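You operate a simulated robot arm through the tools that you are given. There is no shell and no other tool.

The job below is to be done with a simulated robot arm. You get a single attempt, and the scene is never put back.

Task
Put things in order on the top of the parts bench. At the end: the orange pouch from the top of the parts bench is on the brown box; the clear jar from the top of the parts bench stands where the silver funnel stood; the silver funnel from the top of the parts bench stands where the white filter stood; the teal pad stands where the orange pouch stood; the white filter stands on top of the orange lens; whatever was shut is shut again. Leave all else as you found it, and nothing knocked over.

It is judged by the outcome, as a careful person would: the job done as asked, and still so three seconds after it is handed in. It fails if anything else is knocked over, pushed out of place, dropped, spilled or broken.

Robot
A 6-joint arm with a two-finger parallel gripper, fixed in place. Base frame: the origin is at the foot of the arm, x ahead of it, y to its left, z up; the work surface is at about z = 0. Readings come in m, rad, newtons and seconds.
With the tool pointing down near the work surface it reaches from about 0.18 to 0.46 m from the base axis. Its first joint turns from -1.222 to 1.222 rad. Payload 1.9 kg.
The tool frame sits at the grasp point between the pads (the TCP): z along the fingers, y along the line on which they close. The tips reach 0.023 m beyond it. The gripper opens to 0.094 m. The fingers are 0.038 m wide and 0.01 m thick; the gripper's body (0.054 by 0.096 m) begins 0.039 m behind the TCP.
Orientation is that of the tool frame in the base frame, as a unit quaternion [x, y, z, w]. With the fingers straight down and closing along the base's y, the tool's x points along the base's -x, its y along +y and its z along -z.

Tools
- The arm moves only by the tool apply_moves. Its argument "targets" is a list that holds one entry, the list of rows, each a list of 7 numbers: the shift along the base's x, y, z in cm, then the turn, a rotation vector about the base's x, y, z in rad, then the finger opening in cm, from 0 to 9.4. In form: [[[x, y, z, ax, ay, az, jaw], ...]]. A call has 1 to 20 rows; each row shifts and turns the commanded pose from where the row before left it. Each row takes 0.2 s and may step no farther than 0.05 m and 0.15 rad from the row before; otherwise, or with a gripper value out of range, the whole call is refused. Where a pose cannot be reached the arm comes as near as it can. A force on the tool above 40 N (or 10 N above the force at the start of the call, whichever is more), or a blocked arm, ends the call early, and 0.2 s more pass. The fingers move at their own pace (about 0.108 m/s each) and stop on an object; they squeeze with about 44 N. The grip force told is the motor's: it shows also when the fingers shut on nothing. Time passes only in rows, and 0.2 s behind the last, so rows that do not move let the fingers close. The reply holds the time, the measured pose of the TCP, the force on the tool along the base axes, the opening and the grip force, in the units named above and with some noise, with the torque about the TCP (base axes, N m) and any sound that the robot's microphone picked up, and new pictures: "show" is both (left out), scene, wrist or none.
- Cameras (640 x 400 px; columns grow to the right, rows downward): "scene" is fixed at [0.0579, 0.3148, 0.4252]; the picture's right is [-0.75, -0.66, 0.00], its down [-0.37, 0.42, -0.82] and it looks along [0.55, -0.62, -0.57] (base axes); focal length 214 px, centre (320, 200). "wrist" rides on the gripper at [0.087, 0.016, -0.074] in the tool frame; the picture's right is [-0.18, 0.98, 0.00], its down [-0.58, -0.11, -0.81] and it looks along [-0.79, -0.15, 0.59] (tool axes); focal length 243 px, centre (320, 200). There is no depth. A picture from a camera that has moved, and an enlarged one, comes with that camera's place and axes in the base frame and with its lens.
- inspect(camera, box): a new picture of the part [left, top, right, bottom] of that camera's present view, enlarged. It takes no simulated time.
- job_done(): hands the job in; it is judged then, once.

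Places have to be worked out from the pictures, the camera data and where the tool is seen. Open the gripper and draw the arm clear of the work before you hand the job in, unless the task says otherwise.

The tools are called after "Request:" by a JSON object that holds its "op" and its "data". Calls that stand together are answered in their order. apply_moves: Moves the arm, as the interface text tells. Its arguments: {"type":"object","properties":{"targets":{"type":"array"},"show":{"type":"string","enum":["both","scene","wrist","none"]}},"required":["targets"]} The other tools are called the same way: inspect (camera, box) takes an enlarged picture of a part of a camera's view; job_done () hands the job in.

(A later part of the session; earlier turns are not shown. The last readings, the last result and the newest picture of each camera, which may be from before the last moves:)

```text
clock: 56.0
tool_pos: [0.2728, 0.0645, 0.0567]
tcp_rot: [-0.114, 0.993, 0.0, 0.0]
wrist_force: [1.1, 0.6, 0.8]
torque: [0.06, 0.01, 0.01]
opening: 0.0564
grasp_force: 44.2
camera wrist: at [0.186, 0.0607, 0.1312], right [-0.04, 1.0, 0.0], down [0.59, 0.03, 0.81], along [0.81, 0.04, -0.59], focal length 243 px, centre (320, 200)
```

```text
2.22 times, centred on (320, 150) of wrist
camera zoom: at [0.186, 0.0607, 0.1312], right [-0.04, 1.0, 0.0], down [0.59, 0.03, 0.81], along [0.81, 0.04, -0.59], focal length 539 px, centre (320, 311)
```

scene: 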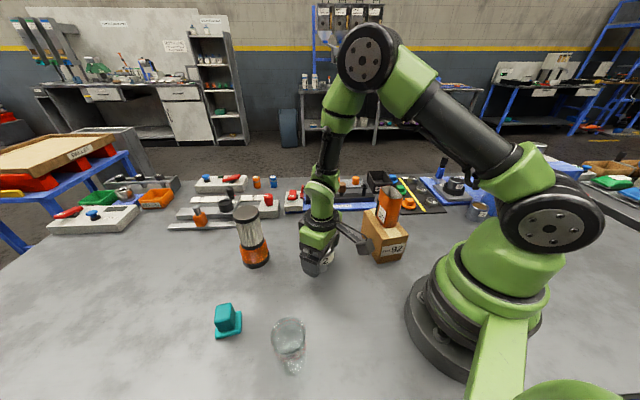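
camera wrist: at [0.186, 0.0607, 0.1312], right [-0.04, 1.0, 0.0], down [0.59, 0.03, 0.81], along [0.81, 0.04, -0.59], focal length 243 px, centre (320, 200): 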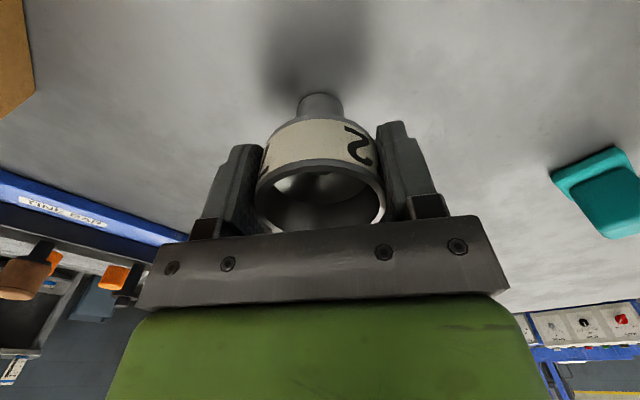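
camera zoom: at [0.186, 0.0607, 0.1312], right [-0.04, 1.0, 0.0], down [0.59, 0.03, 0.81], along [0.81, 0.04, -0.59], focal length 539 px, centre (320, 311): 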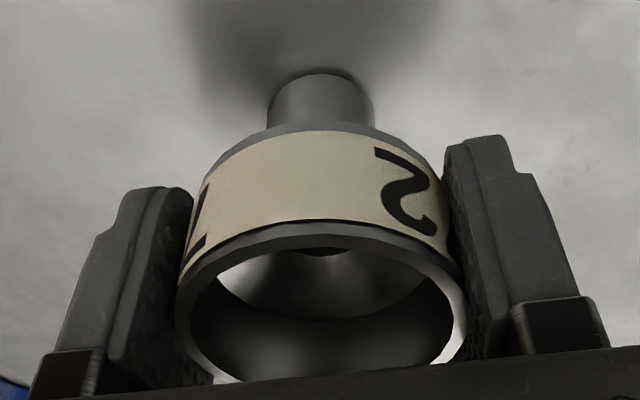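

The funnel is gripped (56 mm); its axis is about 2.4 mm outboard of the TCP, so it stood at (0.275, 0.0645). I'll lift and carry it around the pouch to the filter's old spot.

Request:
{"op": "apply_moves", "data": {"targets": [[[0, 0, 1.5, 0, 0, 0, 4.5], [0, 0, 4.0, 0, 0, 0, 4.5], [0, 0, 4.0, 0, 0, 0, 4.5], [0, 0, 4.0, 0, 0, 0, 4.5], [0, 0, 3.8, 0, 0, 0, 4.5], [1.675, -3.61, 0, 0, 0, -0.115, 4.5], [1.675, -3.61, 0, 0, 0, -0.115, 4.5], [1.675, -3.61, 0, 0, 0, -0.115, 4.5], [1.675, -3.61, 0, 0, 0, -0.115, 4.5], [-1.667, -4.0, 0, 0, 0, -0.123, 4.5], [-1.667, -4.0, 0, 0, 0, -0.123, 4.5], [-1.667, -4.0, 0, 0, 0, -0.123, 4.5], [-3.58, -0.8, 0, 0, 0, -0.1015, 4.5], [-3.58, -0.8, 0, 0, 0, -0.1015, 4.5], [-3.58, -0.8, 0, 0, 0, -0.1015, 4.5], [-3.58, -0.8, 0, 0, 0, -0.1015, 4.5], [0, 0, 0, 0, 0, 0, 4.5]]], "show": "both"}}

Request:
{"op": "inspect", "data": {"camera": "wrist", "box": [200, 0, 440, 200]}}

```text
clock: 59.6
tool_pos: [0.1483, -0.2332, 0.2303]
tcp_rot: [0.483, 0.876, 0.0, 0.001]
wrist_force: [1.4, 0.1, -0.9]
torque: [0.0, 0.02, -0.04]
opening: 0.0563
grasp_force: 44.1
camera wrist: at [0.1158, -0.1506, 0.304], right [0.93, 0.37, 0.0], down [0.22, -0.55, 0.81], along [0.3, -0.75, -0.59], focal length 243 px, centre (320, 200)
```

scene: 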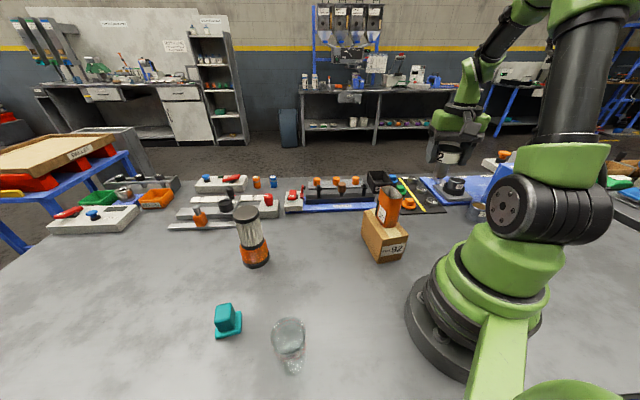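
wrist: 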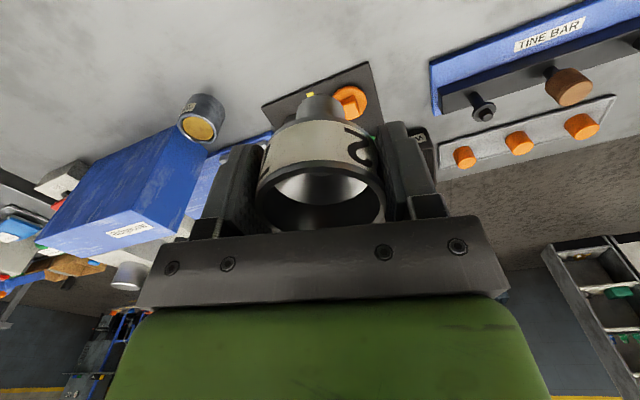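

```text
2.00 times, centred on (320, 100) of wrist
camera zoom: at [0.1158, -0.1506, 0.304], right [0.93, 0.37, 0.0], down [0.22, -0.55, 0.81], along [0.3, -0.75, -0.59], focal length 485 px, centre (320, 400)
```

zoom: 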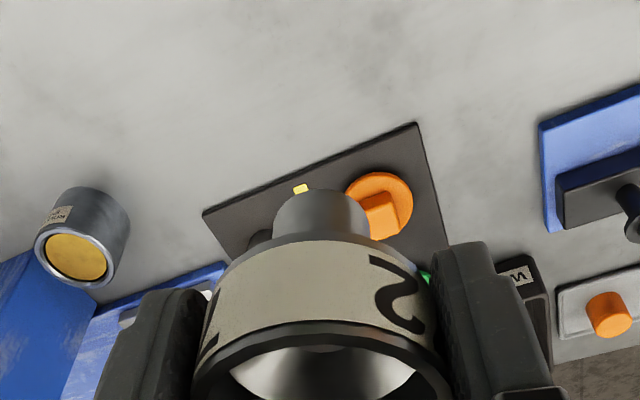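

Above the filter's old place. Lowering to about 5 mm above the table.

Request:
{"op": "apply_moves", "data": {"targets": [[[0, 0, -4.0, 0, 0, 0, 4.5], [0, 0, -4.0, 0, 0, 0, 4.5], [0, 0, -4.0, 0, 0, 0, 4.5], [0, 0, -3.5, 0, 0, 0, 4.5], [0, 0, -1.3, 0, 0, 0, 4.5], [0, 0, 0, 0, 0, 0, 4.5]]], "show": "both"}}

Request:
{"op": "inspect", "data": {"camera": "scene", "box": [360, 150, 480, 260]}}

```text
clock: 61.0
tool_pos: [0.1476, -0.2336, 0.0622]
tcp_rot: [0.483, 0.876, 0.0, 0.0]
wrist_force: [0.5, -0.6, -1.3]
torque: [-0.03, 0.0, 0.01]
opening: 0.0561
grasp_force: 44.0
camera wrist: at [0.1161, -0.1505, 0.1358], right [0.93, 0.37, 0.0], down [0.22, -0.55, 0.81], along [0.3, -0.75, -0.59], focal length 243 px, centre (320, 200)
```

scene: 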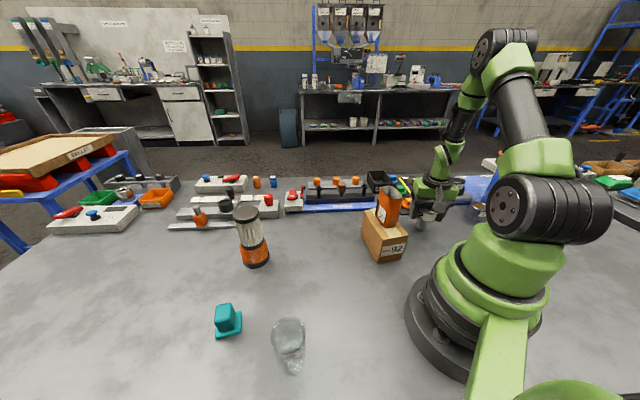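
wrist: 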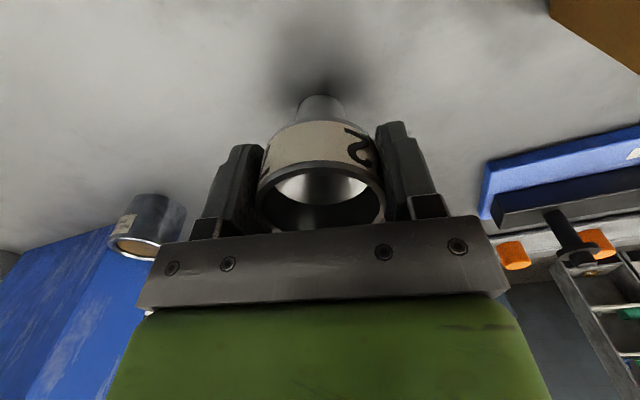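

```text
3.64 times, centred on (420, 205) of scene
camera zoom: at [0.0579, 0.3148, 0.4252], right [-0.75, -0.66, 0.0], down [-0.37, 0.42, -0.82], along [0.55, -0.62, -0.57], focal length 780 px, centre (-44, 182)
```

zoom: 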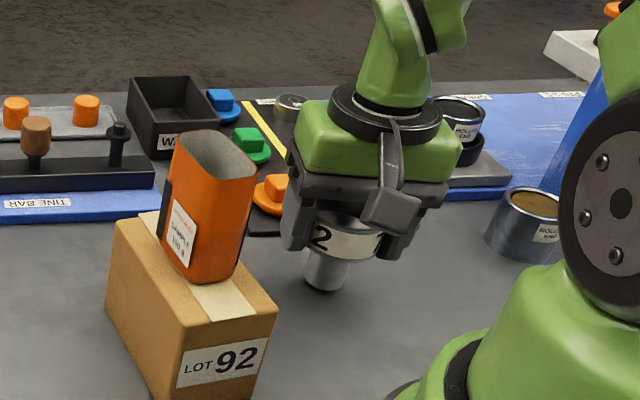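

About 5 mm above the table, right at the spot. Lowering in small steps.

Request:
{"op": "apply_moves", "data": {"targets": [[[0, 0, -0.2, 0, 0, 0, 4.5], [0, 0, -0.15, 0, 0, 0, 4.5], [0, 0, 0, 0, 0, 0, 4.5]]], "show": "none"}}

```text
clock: 61.8
tool_pos: [0.1486, -0.2317, 0.0586]
tcp_rot: [0.481, 0.877, 0.0, 0.0]
wrist_force: [0.3, -0.5, -1.1]
torque: [0.04, 0.0, 0.01]
opening: 0.0562
grasp_force: 43.8
```

Request:
{"op": "apply_moves", "data": {"targets": [[[0, 0, -0.07, 0, 0, 0, 4.5], [0, 0, -0.06, 0, 0, 0, 4.5], [0, 0, 0, 0, 0, 0, 4.5]]], "show": "none"}}

```text
clock: 62.6
tool_pos: [0.1487, -0.2327, 0.0568]
tcp_rot: [0.483, 0.876, 0.001, 0.0]
wrist_force: [0.1, -0.7, -0.6]
torque: [-0.03, -0.01, 0.01]
opening: 0.0563
grasp_force: 44.1
```

Request:
{"op": "apply_moves", "data": {"targets": [[[0, 0, -0.06, 0, 0, 0, 4.5], [0, 0, 0, 0, 0, 0, 4.5]]], "show": "none"}}

```text
clock: 63.2
tool_pos: [0.148, -0.2335, 0.058]
tcp_rot: [0.482, 0.876, -0.001, 0.0]
wrist_force: [-3.9, 1.9, 19.4]
torque: [0.07, 0.15, -0.02]
opening: 0.0564
grasp_force: 44.0
```

Contact (19 N). I'll ease off slightly, then release slowly.

Request:
{"op": "apply_moves", "data": {"targets": [[[0, 0, 0.05, 0, 0, 0, 4.5], [0, 0, 0, 0, 0, 0, 4.5]]], "show": "none"}}

```text
clock: 63.8
tool_pos: [0.1493, -0.2329, 0.0569]
tcp_rot: [0.482, 0.876, 0.0, 0.0]
wrist_force: [0.5, -1.0, -0.3]
torque: [-0.04, 0.01, 0.01]
opening: 0.0565
grasp_force: 44.1
```

Load is essentially zero with the base touching. Opening the fingers.

Request:
{"op": "apply_moves", "data": {"targets": [[[0, 0, 0, 0, 0, 0, 5.9], [0, 0, 0, 0, 0, 0, 6.4], [0, 0, 0, 0, 0, 0, 7.2], [0, 0, 0, 0, 0, 0, 8.2], [0, 0, 0, 0, 0, 0, 8.2]]], "show": "wrist"}}

Request:
{"op": "inspect", "data": {"camera": "scene", "box": [360, 150, 480, 260]}}

```text
clock: 65.0
tool_pos: [0.1483, -0.2326, 0.0565]
tcp_rot: [0.482, 0.876, 0.0, 0.0]
wrist_force: [0.3, -0.3, 0.2]
torque: [0.01, -0.01, 0.03]
opening: 0.0821
grasp_force: 0.0
camera wrist: at [0.116, -0.1503, 0.1314], right [0.93, 0.37, 0.0], down [0.22, -0.55, 0.81], along [0.3, -0.75, -0.59], focal length 243 px, centre (320, 200)
```

wrist: 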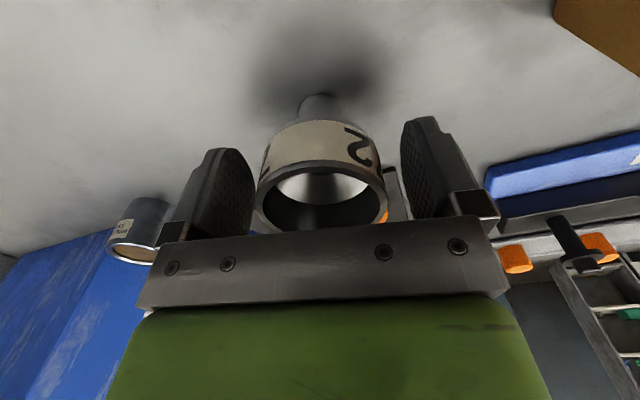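

```text
3.64 times, centred on (420, 205) of scene
camera zoom: at [0.0579, 0.3148, 0.4252], right [-0.75, -0.66, 0.0], down [-0.37, 0.42, -0.82], along [0.55, -0.62, -0.57], focal length 780 px, centre (-44, 182)
```

zoom: 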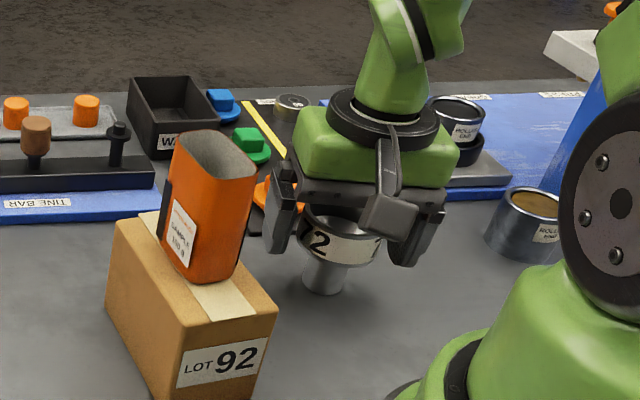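

The funnel stands free in the filter's old place. I'll rise straight up, then go around the box toward the jar.

Request:
{"op": "apply_moves", "data": {"targets": [[[0, 0, 1.5, 0, 0, 0, 8.2], [0, 0, 4.0, 0, 0, 0, 8.2], [0, 0, 4.0, 0, 0, 0, 8.2], [0, 0, 4.0, 0, 0, 0, 8.2], [0, 0, 4.0, 0, 0, 0, 8.2], [3.55, 0.825, 0, 0, 0, 0.1, 8.2], [3.55, 0.825, 0, 0, 0, 0.1, 8.2], [3.55, 0.825, 0, 0, 0, 0.1, 8.2], [3.55, 0.825, 0, 0, 0, 0.1, 8.2], [1.25, 3.75, 0, 0, 0, 0.1125, 8.2], [1.25, 3.75, 0, 0, 0, 0.1125, 8.2], [1.25, 3.75, 0, 0, 0, 0.1125, 8.2], [1.25, 3.75, 0, 0, 0, 0.1125, 8.2], [-1.0, 4.25, 0, 0, 0, 0.1325, 8.2], [-1.0, 4.25, 0, 0, 0, 0.1325, 8.2], [-1.0, 4.25, 0, 0, 0, 0.1325, 8.2], [-1.0, 4.25, 0, 0, 0, 0.1325, 8.2], [0, 0, 0, 0, 0, 0, 8.2]]], "show": "both"}}

Request:
{"op": "inspect", "data": {"camera": "scene", "box": [360, 160, 480, 270]}}

```text
clock: 68.8
tool_pos: [0.3015, 0.121, 0.232]
tcp_rot: [-0.187, 0.982, 0.0, 0.001]
wrist_force: [0.4, 0.2, 0.1]
torque: [0.0, 0.0, 0.01]
opening: 0.0818
grasp_force: 0.0
camera wrist: at [0.2148, 0.1056, 0.3062], right [-0.19, 0.98, 0.0], down [0.58, 0.11, 0.81], along [0.79, 0.15, -0.59], focal length 243 px, centre (320, 200)
```

scene: 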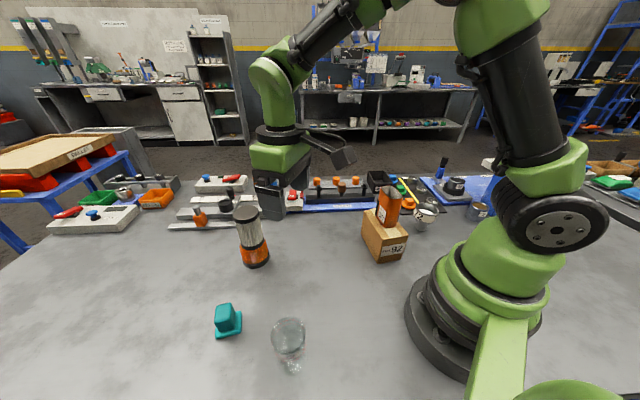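
wrist: 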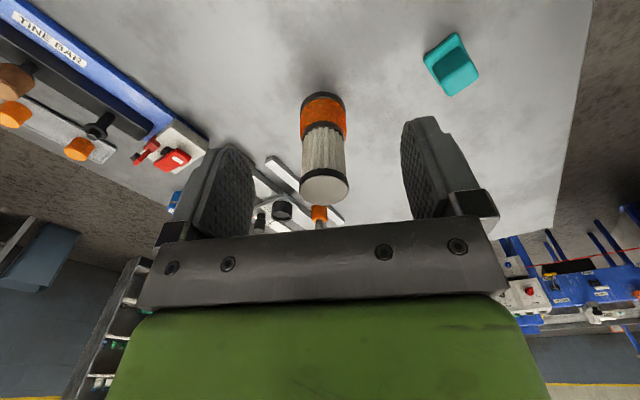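

```text
3.64 times, centred on (420, 215) of scene
camera zoom: at [0.0579, 0.3148, 0.4252], right [-0.75, -0.66, 0.0], down [-0.37, 0.42, -0.82], along [0.55, -0.62, -0.57], focal length 780 px, centre (-44, 146)
```

zoom: 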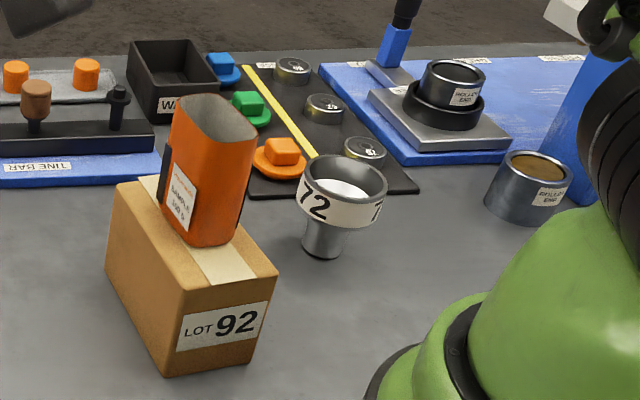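

The funnel is upright in its new place. Now to above the jar at about (0.185, 0.238).

Request:
{"op": "apply_moves", "data": {"targets": [[[-2.875, 2.95, 0, 0, 0, 0.1325, 8.2], [-2.875, 2.95, 0, 0, 0, 0.1325, 8.2], [-2.875, 2.95, 0, 0, 0, 0.1325, 8.2], [-2.875, 2.95, 0, 0, 0, 0.1325, 8.2], [0, 0, -1.0, 0, 0, 0, 8.2], [0, 0, 0, 0, 0, 0, 8.2]]], "show": "both"}}

Request:
{"op": "inspect", "data": {"camera": "wrist", "box": [220, 0, 420, 125]}}

Request:
{"op": "inspect", "data": {"camera": "scene", "box": [250, 300, 340, 390]}}

```text
clock: 70.2
tool_pos: [0.1862, 0.2379, 0.2216]
tcp_rot: [-0.437, 0.9, -0.001, 0.0]
wrist_force: [-0.2, 0.4, 0.2]
torque: [0.01, 0.04, -0.01]
opening: 0.082
grasp_force: 0.0
camera wrist: at [0.1196, 0.1809, 0.2953], right [-0.66, 0.75, 0.0], down [0.45, 0.39, 0.81], along [0.61, 0.53, -0.59], focal length 243 px, centre (320, 200)
```

scene: 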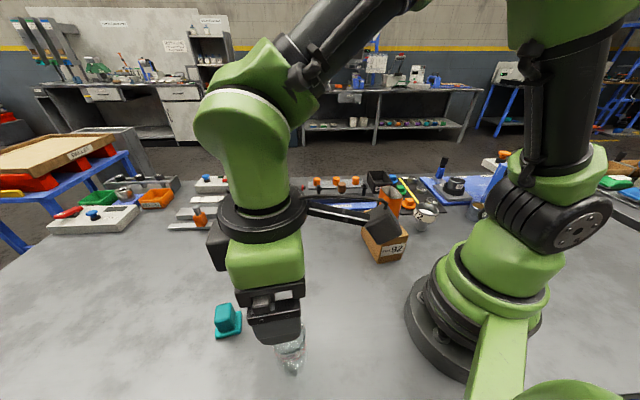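
wrist: 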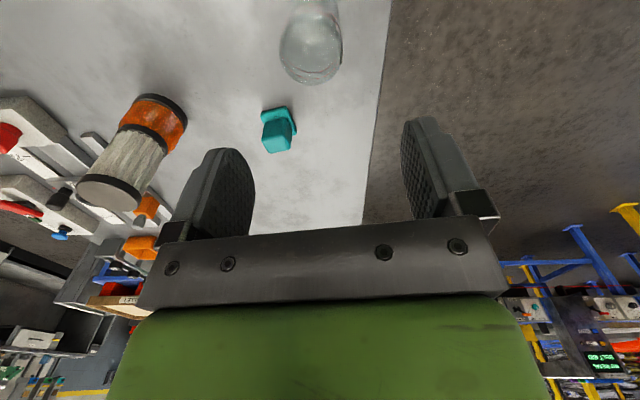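

```text
3.20 times, centred on (320, 62) of wrist
camera zoom: at [0.1196, 0.1809, 0.2953], right [-0.66, 0.75, 0.0], down [0.45, 0.39, 0.81], along [0.61, 0.53, -0.59], focal length 776 px, centre (320, 640)
```

zoom: 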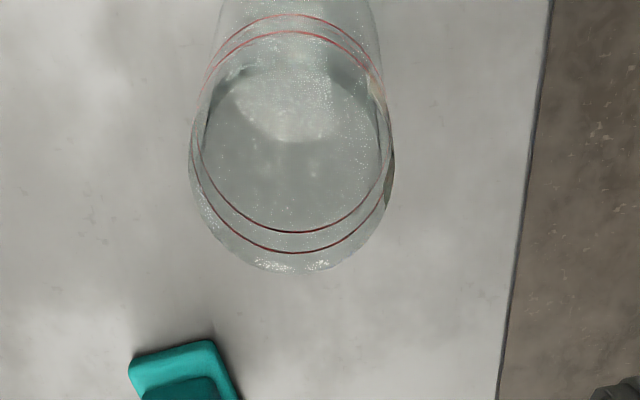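

```text
4.44 times, centred on (295, 345) of scene
camera zoom: at [0.0579, 0.3148, 0.4252], right [-0.75, -0.66, 0.0], down [-0.37, 0.42, -0.82], along [0.55, -0.62, -0.57], focal length 953 px, centre (431, -444)
```

zoom: 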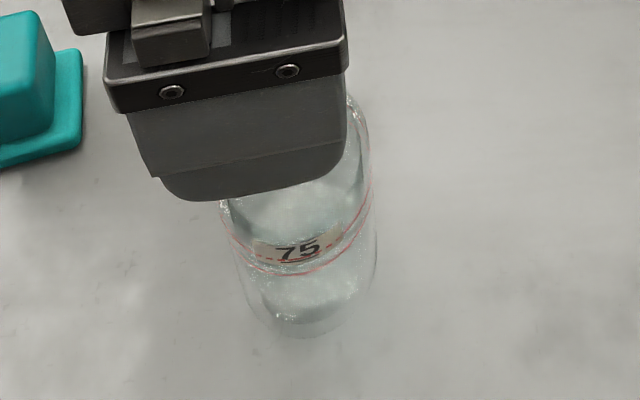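

The wrist view puts the jar's rim nearer (0.187, 0.232), about 49 mm across. I'll shift to it, come down to a safe height above the rim, and look again.

Request:
{"op": "apply_moves", "data": {"targets": [[[0.1, -0.55, -2.0, 0, 0, 0, 8.2], [0, 0, -3.5, 0, 0, 0, 8.2], [0, 0, 0, 0, 0, 0, 8.2]]], "show": "both"}}

Request:
{"op": "inspect", "data": {"camera": "wrist", "box": [200, 0, 440, 180]}}

Request:
{"op": "inspect", "data": {"camera": "scene", "box": [250, 300, 340, 390]}}

```text
clock: 71.0
tool_pos: [0.1863, 0.2328, 0.166]
tcp_rot: [-0.436, 0.9, 0.0, 0.0]
wrist_force: [-0.5, -0.2, 0.1]
torque: [0.01, 0.02, 0.02]
opening: 0.0822
grasp_force: 0.2
camera wrist: at [0.12, 0.1751, 0.2399], right [-0.66, 0.75, 0.0], down [0.45, 0.39, 0.81], along [0.61, 0.53, -0.59], focal length 243 px, centre (320, 200)
```

scene: 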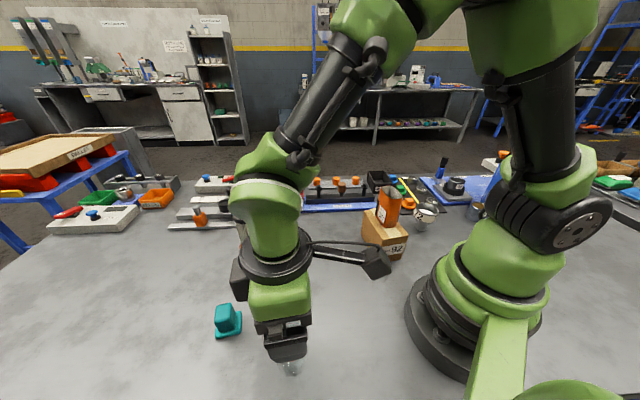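
wrist: 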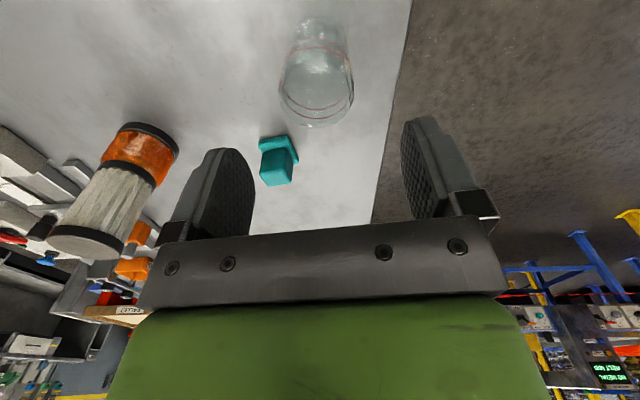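

```text
2.22 times, centred on (320, 90) of wrist
camera zoom: at [0.12, 0.1751, 0.2399], right [-0.66, 0.75, 0.0], down [0.45, 0.39, 0.81], along [0.61, 0.53, -0.59], focal length 539 px, centre (320, 444)
```

zoom: 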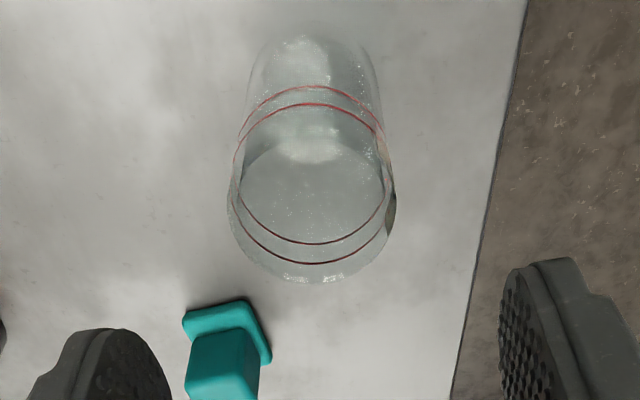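

```text
4.44 times, centred on (295, 345) of scene
camera zoom: at [0.0579, 0.3148, 0.4252], right [-0.75, -0.66, 0.0], down [-0.37, 0.42, -0.82], along [0.55, -0.62, -0.57], focal length 953 px, centre (431, -444)
```

zoom: 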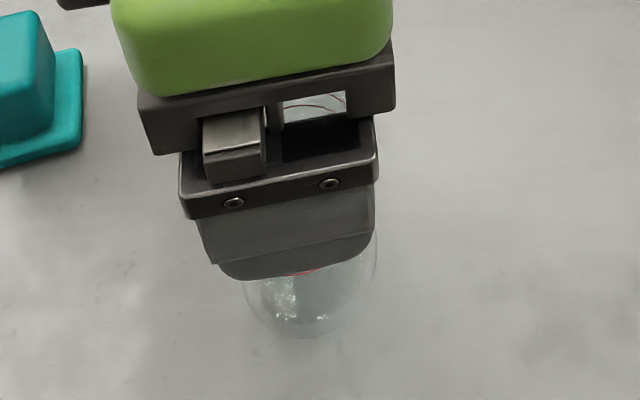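

The jar is transparent, so I'll zoom in further to fix its rim and base precisely before descending.

Request:
{"op": "inspect", "data": {"camera": "wrist", "box": [265, 0, 375, 70]}}

Request:
{"op": "inspect", "data": {"camera": "wrist", "box": [265, 60, 375, 135]}}

Request:
{"op": "inspect", "data": {"camera": "scene", "box": [270, 340, 320, 385]}}

```text
5.71 times, centred on (320, 35) of wrist
camera zoom: at [0.12, 0.1751, 0.2399], right [-0.66, 0.75, 0.0], down [0.45, 0.39, 0.81], along [0.61, 0.53, -0.59], focal length 1386 px, centre (320, 1143)
```

zoom: 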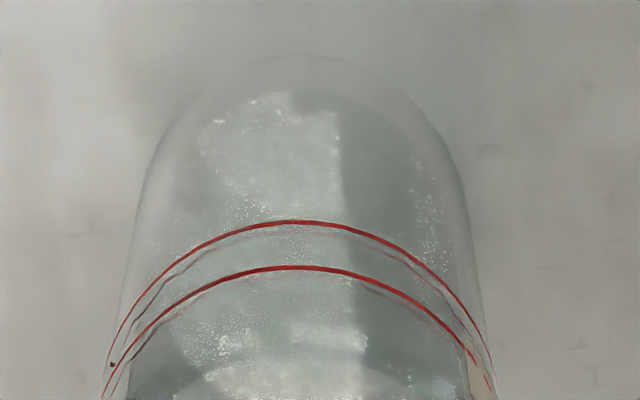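

```text
5.33 times, centred on (320, 98) of wrist
camera zoom: at [0.12, 0.1751, 0.2399], right [-0.66, 0.75, 0.0], down [0.45, 0.39, 0.81], along [0.61, 0.53, -0.59], focal length 1294 px, centre (320, 747)
```

zoom: 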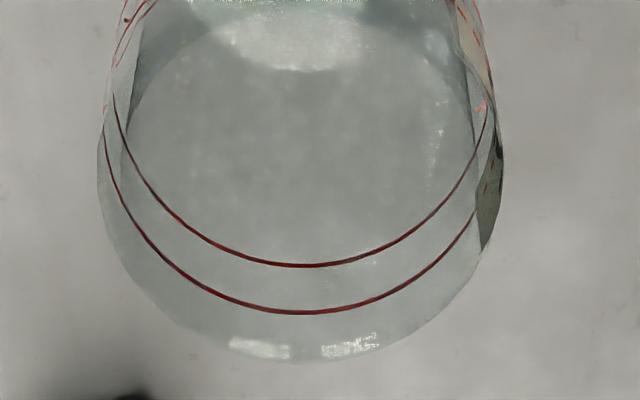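

```text
8.89 times, centred on (295, 362) of scene
camera zoom: at [0.0579, 0.3148, 0.4252], right [-0.75, -0.66, 0.0], down [-0.37, 0.42, -0.82], along [0.55, -0.62, -0.57], focal length 1906 px, centre (542, -1244)
```

zoom: 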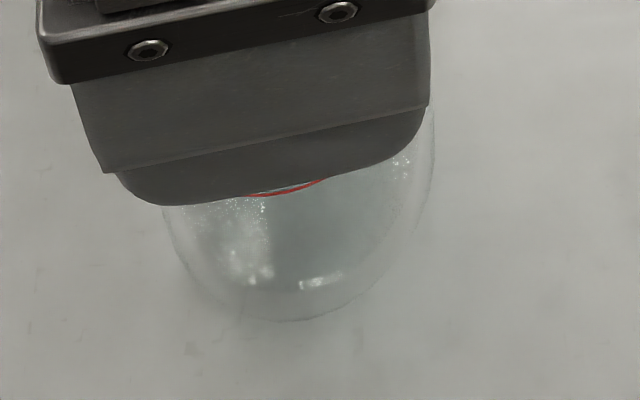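

Combining both views, the jar's axis is at about (0.191, 0.2335), about 52 mm wide and 84 mm tall. I'll shift there and descend to TCP z of about 0.057.

Request:
{"op": "apply_moves", "data": {"targets": [[[0.47, 0.07, 0, 0, 0, 0, 8.6], [0, 0, -2.5, 0, 0, 0, 8.6], [0, 0, 0, 0, 0, 0, 8.6]]], "show": "wrist"}}

Request:
{"op": "inspect", "data": {"camera": "wrist", "box": [220, 20, 420, 160]}}

```text
clock: 71.8
tool_pos: [0.1909, 0.2322, 0.1413]
tcp_rot: [-0.436, 0.9, 0.0, 0.0]
wrist_force: [-0.5, -0.2, -0.2]
torque: [0.01, -0.01, -0.02]
opening: 0.0855
grasp_force: 0.1
camera wrist: at [0.1246, 0.1755, 0.2152], right [-0.66, 0.75, 0.0], down [0.45, 0.39, 0.81], along [0.61, 0.53, -0.59], focal length 243 px, centre (320, 200)
```

wrist: 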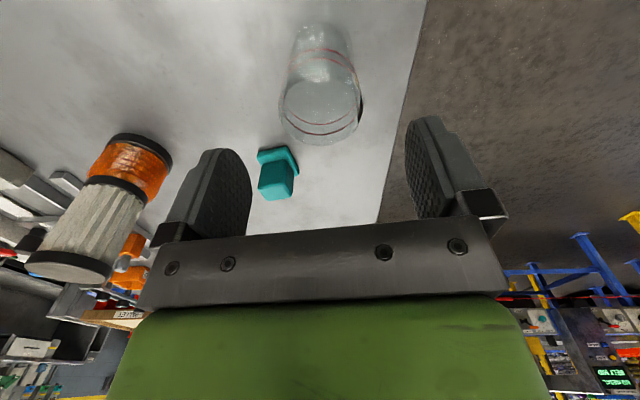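

```text
2.86 times, centred on (320, 90) of wrist
camera zoom: at [0.1246, 0.1755, 0.2152], right [-0.66, 0.75, 0.0], down [0.45, 0.39, 0.81], along [0.61, 0.53, -0.59], focal length 693 px, centre (320, 514)
```

zoom: 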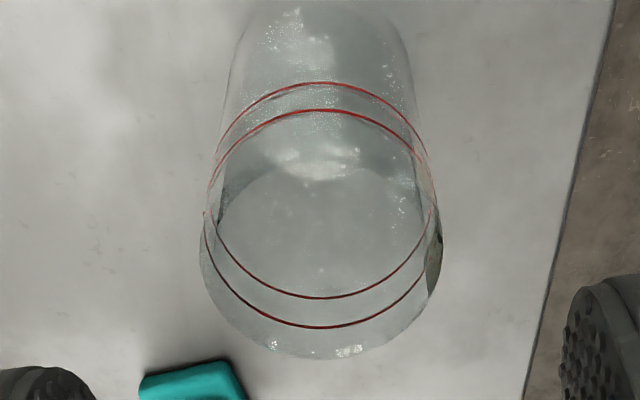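

The jar is now centred between the fingers and its rim height comes out at 84 mm. Descending to grasp height.

Request:
{"op": "apply_moves", "data": {"targets": [[[0, 0, -3.0, 0, 0, 0, 8.6], [0, 0, -3.0, 0, 0, 0, 8.6], [0, 0, -2.3, 0, 0, 0, 8.6], [0, 0, 0, 0, 0, 0, 8.6]]], "show": "both"}}

Request:
{"op": "inspect", "data": {"camera": "wrist", "box": [200, 60, 440, 240]}}

Request:
{"op": "inspect", "data": {"camera": "scene", "box": [240, 300, 350, 395]}}

```text
clock: 72.8
tool_pos: [0.1911, 0.232, 0.0575]
tcp_rot: [-0.437, 0.899, 0.001, 0.0]
wrist_force: [-0.2, 0.0, -0.1]
torque: [0.02, 0.0, -0.03]
opening: 0.0862
grasp_force: 0.0
camera wrist: at [0.1245, 0.1747, 0.1322], right [-0.66, 0.75, 0.0], down [0.45, 0.39, 0.81], along [0.61, 0.53, -0.59], focal length 243 px, centre (320, 200)
```

scene: 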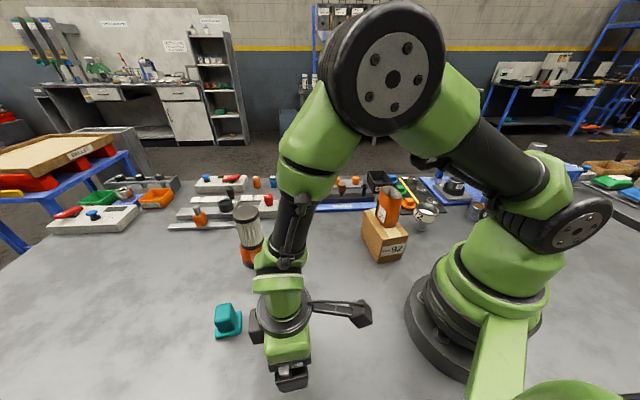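
wrist: 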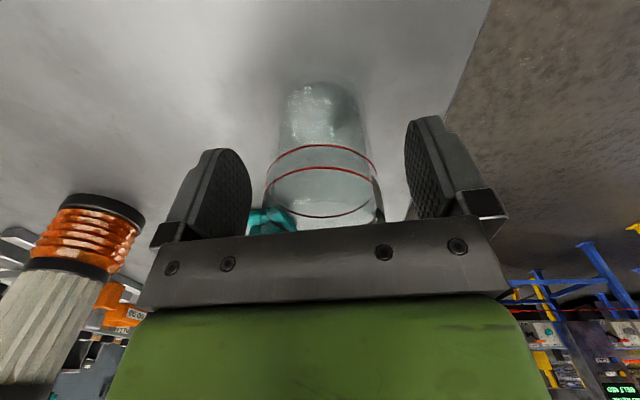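

```text
2.22 times, centred on (320, 150) of wrist
camera zoom: at [0.1245, 0.1747, 0.1322], right [-0.66, 0.75, 0.0], down [0.45, 0.39, 0.81], along [0.61, 0.53, -0.59], focal length 539 px, centre (320, 311)
```

zoom: 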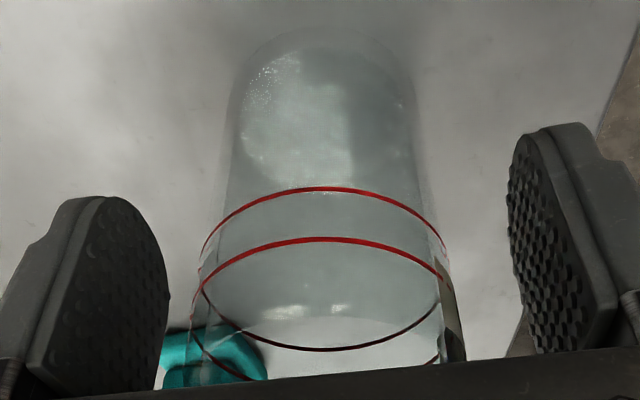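

```text
4.21 times, centred on (295, 348) of scene
camera zoom: at [0.0579, 0.3148, 0.4252], right [-0.75, -0.66, 0.0], down [-0.37, 0.42, -0.82], along [0.55, -0.62, -0.57], focal length 903 px, centre (425, -421)
```

zoom: 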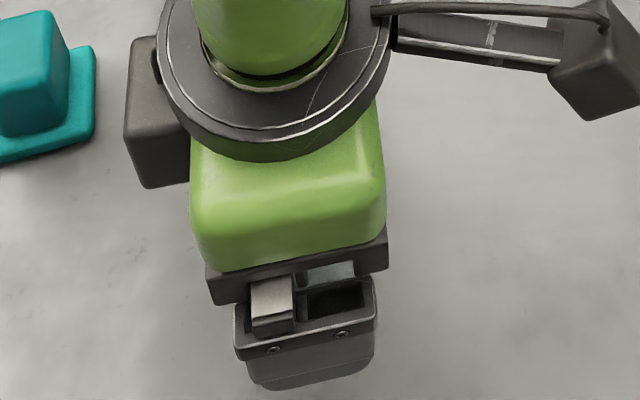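

The jar is centred between the fingers with the body clear above its rim. Closing gradually.

Request:
{"op": "apply_moves", "data": {"targets": [[[0, 0, 0, 0, 0, 0, 7.0], [0, 0, 0, 0, 0, 0, 6.0], [0, 0, 0, 0, 0, 0, 5.4], [0, 0, 0, 0, 0, 0, 4.8], [0, 0, 0, 0, 0, 0, 4.0], [0, 0, 0, 0, 0, 0, 4.0]]], "show": "wrist"}}

Request:
{"op": "inspect", "data": {"camera": "wrist", "box": [200, 60, 440, 240]}}

```text
clock: 74.2
tool_pos: [0.191, 0.2308, 0.0583]
tcp_rot: [-0.437, 0.899, 0.0, 0.0]
wrist_force: [1.4, -0.3, 1.3]
torque: [-0.07, -0.06, -0.02]
opening: 0.0444
grasp_force: 44.5
camera wrist: at [0.1246, 0.1747, 0.1325], right [-0.66, 0.75, 0.0], down [0.45, 0.39, 0.81], along [0.61, 0.53, -0.59], focal length 243 px, centre (320, 200)
```

wrist: 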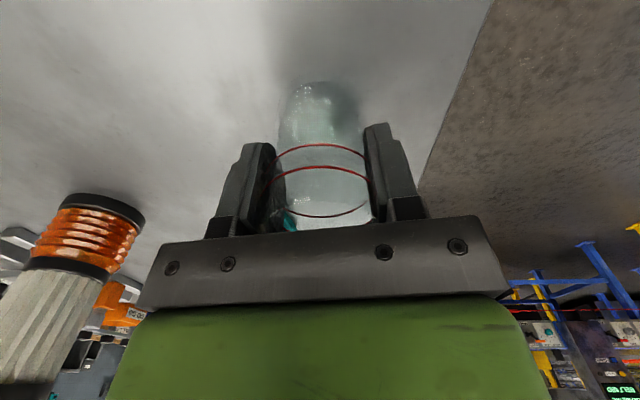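

```text
2.22 times, centred on (320, 150) of wrist
camera zoom: at [0.1246, 0.1747, 0.1325], right [-0.66, 0.75, 0.0], down [0.45, 0.39, 0.81], along [0.61, 0.53, -0.59], focal length 539 px, centre (320, 311)
```

zoom: 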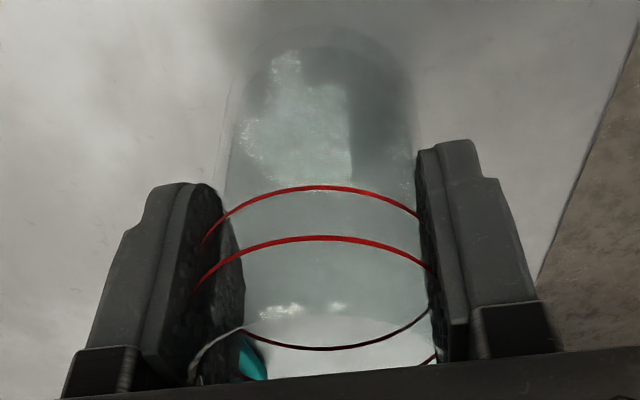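

Gripped at 44 N with an opening of 44 mm, narrower than the jar looked. I'll lift just 1.5 cm slowly and check that it's held properly.

Request:
{"op": "apply_moves", "data": {"targets": [[[0, 0, 0.5, 0, 0, 0, 4.0], [0, 0, 1.0, 0, 0, 0, 4.0], [0, 0, 0, 0, 0, 0, 4.0]]], "show": "both"}}

Request:
{"op": "inspect", "data": {"camera": "wrist", "box": [200, 60, 440, 240]}}

Request:
{"op": "inspect", "data": {"camera": "scene", "box": [240, 300, 350, 395]}}

```text
clock: 75.0
tool_pos: [0.1912, 0.2327, 0.0743]
tcp_rot: [-0.437, 0.899, -0.001, 0.0]
wrist_force: [0.7, 0.5, -0.5]
torque: [-0.01, -0.01, 0.0]
opening: 0.0446
grasp_force: 44.7
camera wrist: at [0.1251, 0.175, 0.1483], right [-0.66, 0.75, 0.0], down [0.45, 0.39, 0.81], along [0.61, 0.53, -0.59], focal length 243 px, centre (320, 200)
```

scene: 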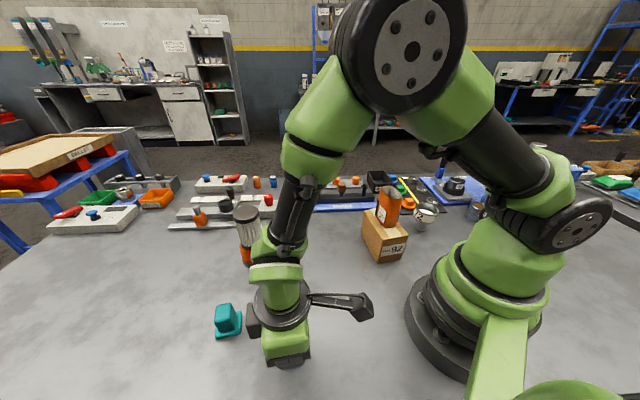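
wrist: 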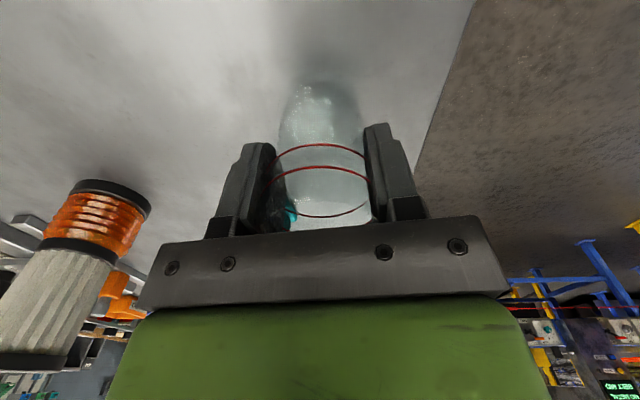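

```text
2.22 times, centred on (320, 150) of wrist
camera zoom: at [0.1251, 0.175, 0.1483], right [-0.66, 0.75, 0.0], down [0.45, 0.39, 0.81], along [0.61, 0.53, -0.59], focal length 539 px, centre (320, 311)
```

zoom: 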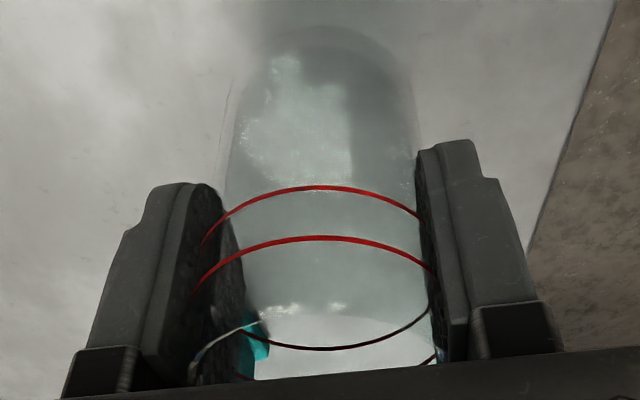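

```text
4.21 times, centred on (295, 348) of scene
camera zoom: at [0.0579, 0.3148, 0.4252], right [-0.75, -0.66, 0.0], down [-0.37, 0.42, -0.82], along [0.55, -0.62, -0.57], focal length 903 px, centre (425, -421)
```

zoom: 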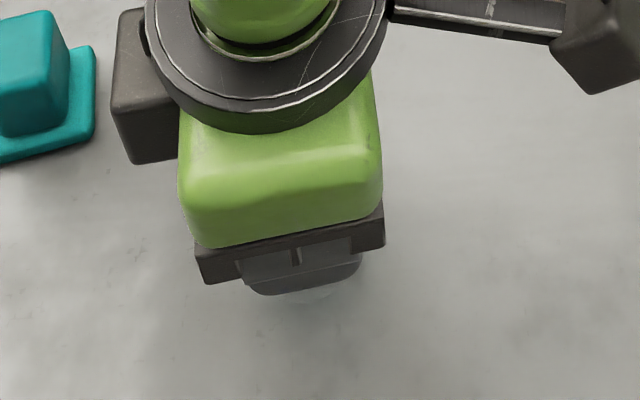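

The jar is held securely (same pose relative to the fingers, no slip). I'll lift it to about 0.15 and carry it smoothly to the funnel's old place (0.275, 0.0645).

Request:
{"op": "apply_moves", "data": {"targets": [[[0, 0, 1.0, 0, 0, 0, 4.0], [0, 0, 2.5, 0, 0, 0, 4.0], [0, 0, 2.5, 0, 0, 0, 4.0], [0, 0, 1.6, 0, 0, 0, 4.0], [0.6, -1.2, 0, 0, 0, -0.05, 4.0], [1.185, -2.394, 0, 0, 0, -0.0963, 4.0], [1.185, -2.394, 0, 0, 0, -0.0963, 4.0], [1.185, -2.394, 0, 0, 0, -0.0963, 4.0], [1.185, -2.394, 0, 0, 0, -0.0963, 4.0], [1.185, -2.394, 0, 0, 0, -0.0963, 4.0], [1.185, -2.394, 0, 0, 0, -0.0963, 4.0], [0.59, -1.196, 0, 0, 0, -0.0462, 4.0], [0, 0, 0, 0, 0, 0, 4.0]]], "show": "both"}}

Request:
{"op": "inspect", "data": {"camera": "wrist", "box": [200, 40, 440, 240]}}

Request:
{"op": "inspect", "data": {"camera": "scene", "box": [270, 170, 390, 290]}}

```text
clock: 77.8
tool_pos: [0.2748, 0.0646, 0.1501]
tcp_rot: [-0.115, 0.993, 0.0, 0.0]
wrist_force: [0.3, 0.2, -0.3]
torque: [0.0, 0.0, 0.01]
opening: 0.0446
grasp_force: 43.7
camera wrist: at [0.1865, 0.0622, 0.2246], right [-0.04, 1.0, 0.0], down [0.59, 0.03, 0.81], along [0.81, 0.04, -0.59], focal length 243 px, centre (320, 200)
```

scene: 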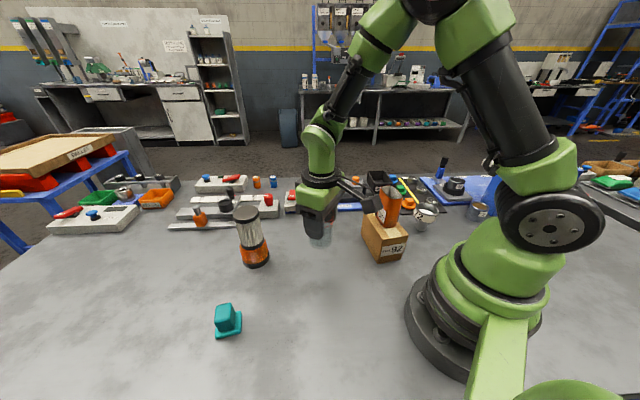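
wrist: 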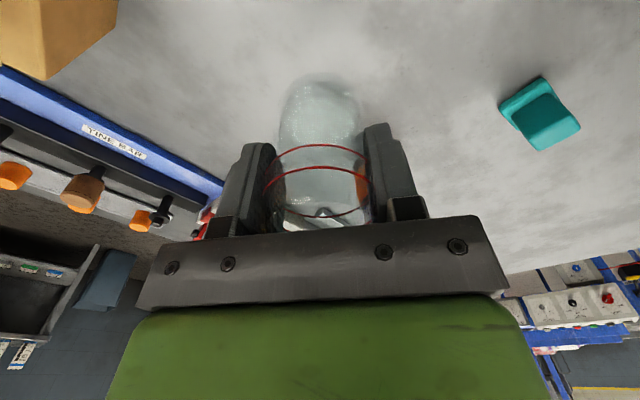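

```text
2.00 times, centred on (320, 140) of wrist
camera zoom: at [0.1865, 0.0622, 0.2246], right [-0.04, 1.0, 0.0], down [0.59, 0.03, 0.81], along [0.81, 0.04, -0.59], focal length 485 px, centre (320, 320)
```

zoom: 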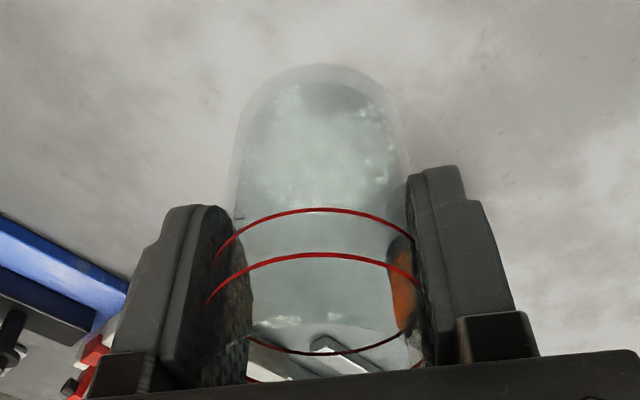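

```text
3.33 times, centred on (330, 230) of scene
camera zoom: at [0.0579, 0.3148, 0.4252], right [-0.75, -0.66, 0.0], down [-0.37, 0.42, -0.82], along [0.55, -0.62, -0.57], focal length 715 px, centre (287, 100)
```

zoom: 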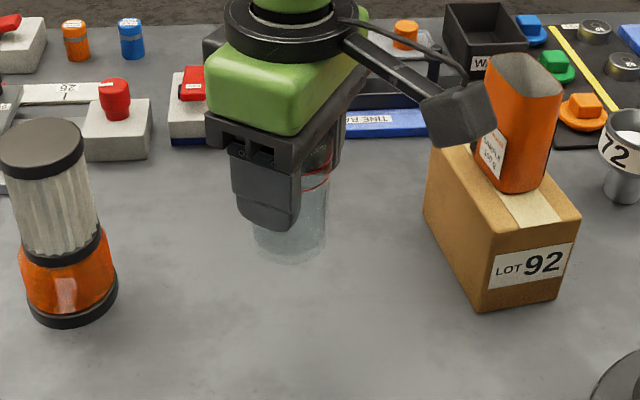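

The jar is upright over the funnel's old spot. Lowering to about 5 mm above the table.

Request:
{"op": "apply_moves", "data": {"targets": [[[0, 0, -2.0, 0, 0, 0, 4.0], [0, 0, -3.0, 0, 0, 0, 4.0], [0, 0, -2.5, 0, 0, 0, 4.0], [0, 0, -1.1, 0, 0, 0, 4.0], [0, 0, 0, 0, 0, 0, 4.0]]], "show": "both"}}

Request:
{"op": "inspect", "data": {"camera": "scene", "box": [270, 190, 370, 290]}}

```text
clock: 79.0
tool_pos: [0.2729, 0.0665, 0.0637]
tcp_rot: [-0.115, 0.993, 0.0, 0.001]
wrist_force: [0.9, -0.4, -0.1]
torque: [0.03, 0.0, 0.0]
opening: 0.0445
grasp_force: 44.0
camera wrist: at [0.1868, 0.0625, 0.138], right [-0.04, 1.0, 0.0], down [0.59, 0.03, 0.81], along [0.81, 0.04, -0.59], focal length 243 px, centre (320, 200)
```

scene: 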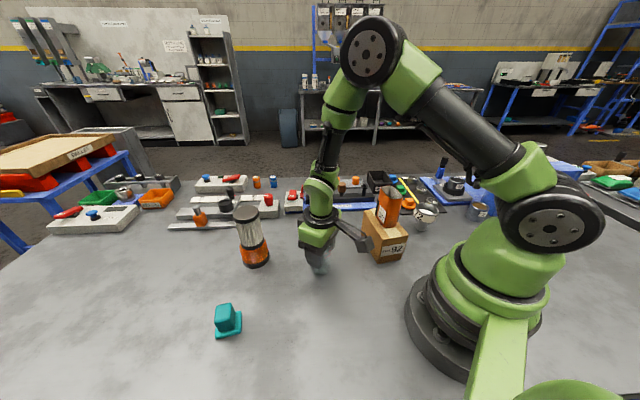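
wrist: 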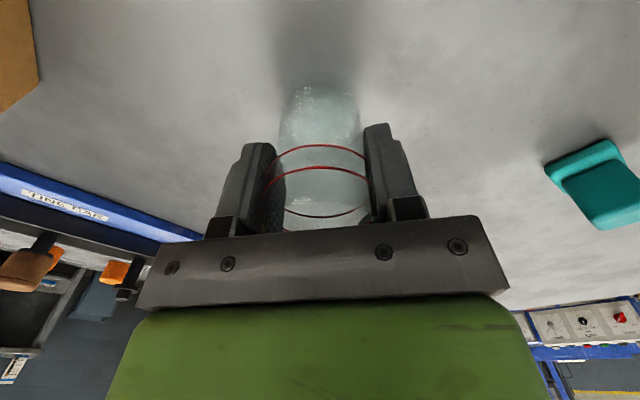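

```text
4.00 times, centred on (320, 240) of scene
camera zoom: at [0.0579, 0.3148, 0.4252], right [-0.75, -0.66, 0.0], down [-0.37, 0.42, -0.82], along [0.55, -0.62, -0.57], focal length 858 px, centre (320, 40)
```

zoom: 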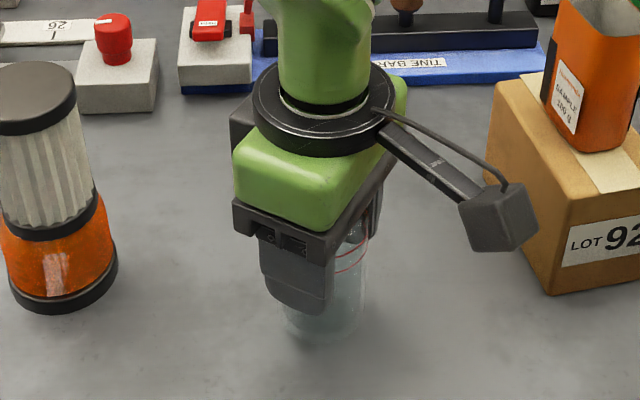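

Just above the table; camera pose suggests I'm about 1.5 mm too far in y, so I'll trim that and lower in small steps.

Request:
{"op": "apply_moves", "data": {"targets": [[[0.03, -0.13, -0.2, 0, 0, 0, 4.0], [0, 0, -0.15, 0, 0, 0, 4.0], [0, 0, 0, 0, 0, 0, 4.0]]], "show": "none"}}

```text
clock: 79.8
tool_pos: [0.275, 0.064, 0.0615]
tcp_rot: [-0.115, 0.993, 0.0, 0.0]
wrist_force: [-0.7, 0.7, -0.6]
torque: [0.01, 0.01, 0.0]
opening: 0.0443
grasp_force: 44.0
```

Request:
{"op": "apply_moves", "data": {"targets": [[[0, 0, -0.08, 0, 0, 0, 4.0], [0, 0, -0.06, 0, 0, 0, 4.0], [0, 0, 0, 0, 0, 0, 4.0]]], "show": "none"}}

```text
clock: 80.6
tool_pos: [0.2748, 0.0652, 0.0602]
tcp_rot: [-0.115, 0.993, 0.0, 0.0]
wrist_force: [0.6, -0.2, -0.7]
torque: [0.01, -0.01, 0.03]
opening: 0.0446
grasp_force: 44.0
```

Request:
{"op": "apply_moves", "data": {"targets": [[[0, 0, -0.07, 0, 0, 0, 4.0], [0, 0, 0, 0, 0, 0, 4.0]]], "show": "none"}}

```text
clock: 81.2
tool_pos: [0.2731, 0.0652, 0.0573]
tcp_rot: [-0.115, 0.993, 0.0, 0.0]
wrist_force: [-0.3, 0.0, -0.4]
torque: [-0.03, -0.01, 0.0]
opening: 0.0444
grasp_force: 43.4
```

Request:
{"op": "apply_moves", "data": {"targets": [[[0, 0, -0.06, 0, 0, 0, 4.0], [0, 0, 0, 0, 0, 0, 4.0]]], "show": "none"}}

```text
clock: 81.8
tool_pos: [0.2756, 0.0632, 0.0583]
tcp_rot: [-0.114, 0.993, 0.0, 0.0]
wrist_force: [-4.8, -1.9, 19.4]
torque: [-0.16, 0.27, 0.02]
opening: 0.0448
grasp_force: 44.3
```

Contact (19 N). I'll ease off half a millimetre and re-read before releasing.

Request:
{"op": "apply_moves", "data": {"targets": [[[0, 0, 0.05, 0, 0, 0, 4.0], [0, 0, 0, 0, 0, 0, 4.0]]], "show": "none"}}

```text
clock: 82.4
tool_pos: [0.274, 0.0646, 0.0583]
tcp_rot: [-0.115, 0.993, 0.0, 0.0]
wrist_force: [-0.3, 0.7, 0.3]
torque: [-0.02, -0.02, 0.02]
opening: 0.0445
grasp_force: 43.9
```

Load is near zero with the jar resting on the table. Opening slowly and checking.

Request:
{"op": "apply_moves", "data": {"targets": [[[0, 0, 0, 0, 0, 0, 4.8], [0, 0, 0, 0, 0, 0, 5.4], [0, 0, 0, 0, 0, 0, 6.4], [0, 0, 0, 0, 0, 0, 7.6], [0, 0, 0, 0, 0, 0, 8.4], [0, 0, 0, 0, 0, 0, 8.4]]], "show": "wrist"}}

Request:
{"op": "inspect", "data": {"camera": "scene", "box": [270, 190, 370, 290]}}

Request:
{"op": "inspect", "data": {"camera": "wrist", "box": [200, 60, 440, 240]}}

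```text
clock: 83.8
tool_pos: [0.2751, 0.0653, 0.0587]
tcp_rot: [-0.115, 0.993, 0.001, -0.001]
wrist_force: [0.0, -0.4, 0.3]
torque: [0.01, -0.01, 0.03]
opening: 0.084
grasp_force: 0.0
camera wrist: at [0.1867, 0.0611, 0.1327], right [-0.04, 1.0, 0.0], down [0.59, 0.03, 0.81], along [0.81, 0.04, -0.59], focal length 243 px, centre (320, 200)
```

wrist: 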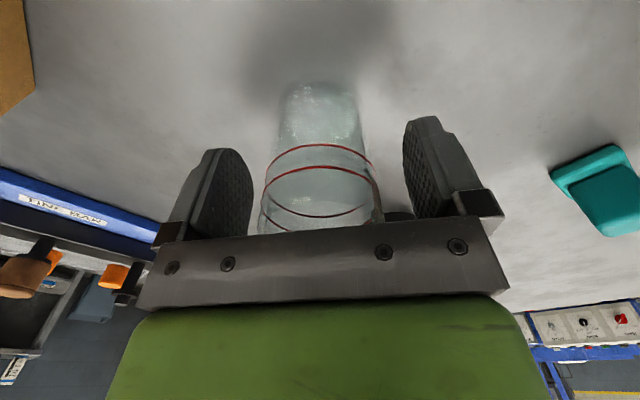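

```text
4.00 times, centred on (320, 240) of scene
camera zoom: at [0.0579, 0.3148, 0.4252], right [-0.75, -0.66, 0.0], down [-0.37, 0.42, -0.82], along [0.55, -0.62, -0.57], focal length 858 px, centre (320, 40)
```

zoom: 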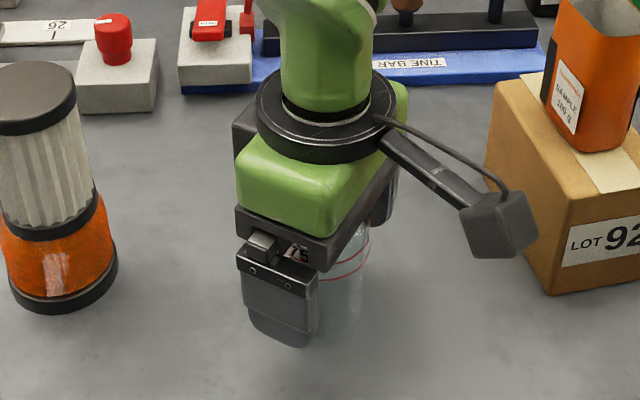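

```text
2.22 times, centred on (320, 150) of wrist
camera zoom: at [0.1867, 0.0611, 0.1327], right [-0.04, 1.0, 0.0], down [0.59, 0.03, 0.81], along [0.81, 0.04, -0.59], focal length 539 px, centre (320, 311)
```

zoom: 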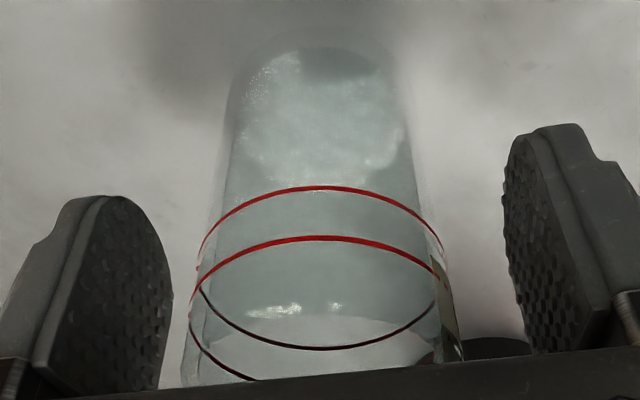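

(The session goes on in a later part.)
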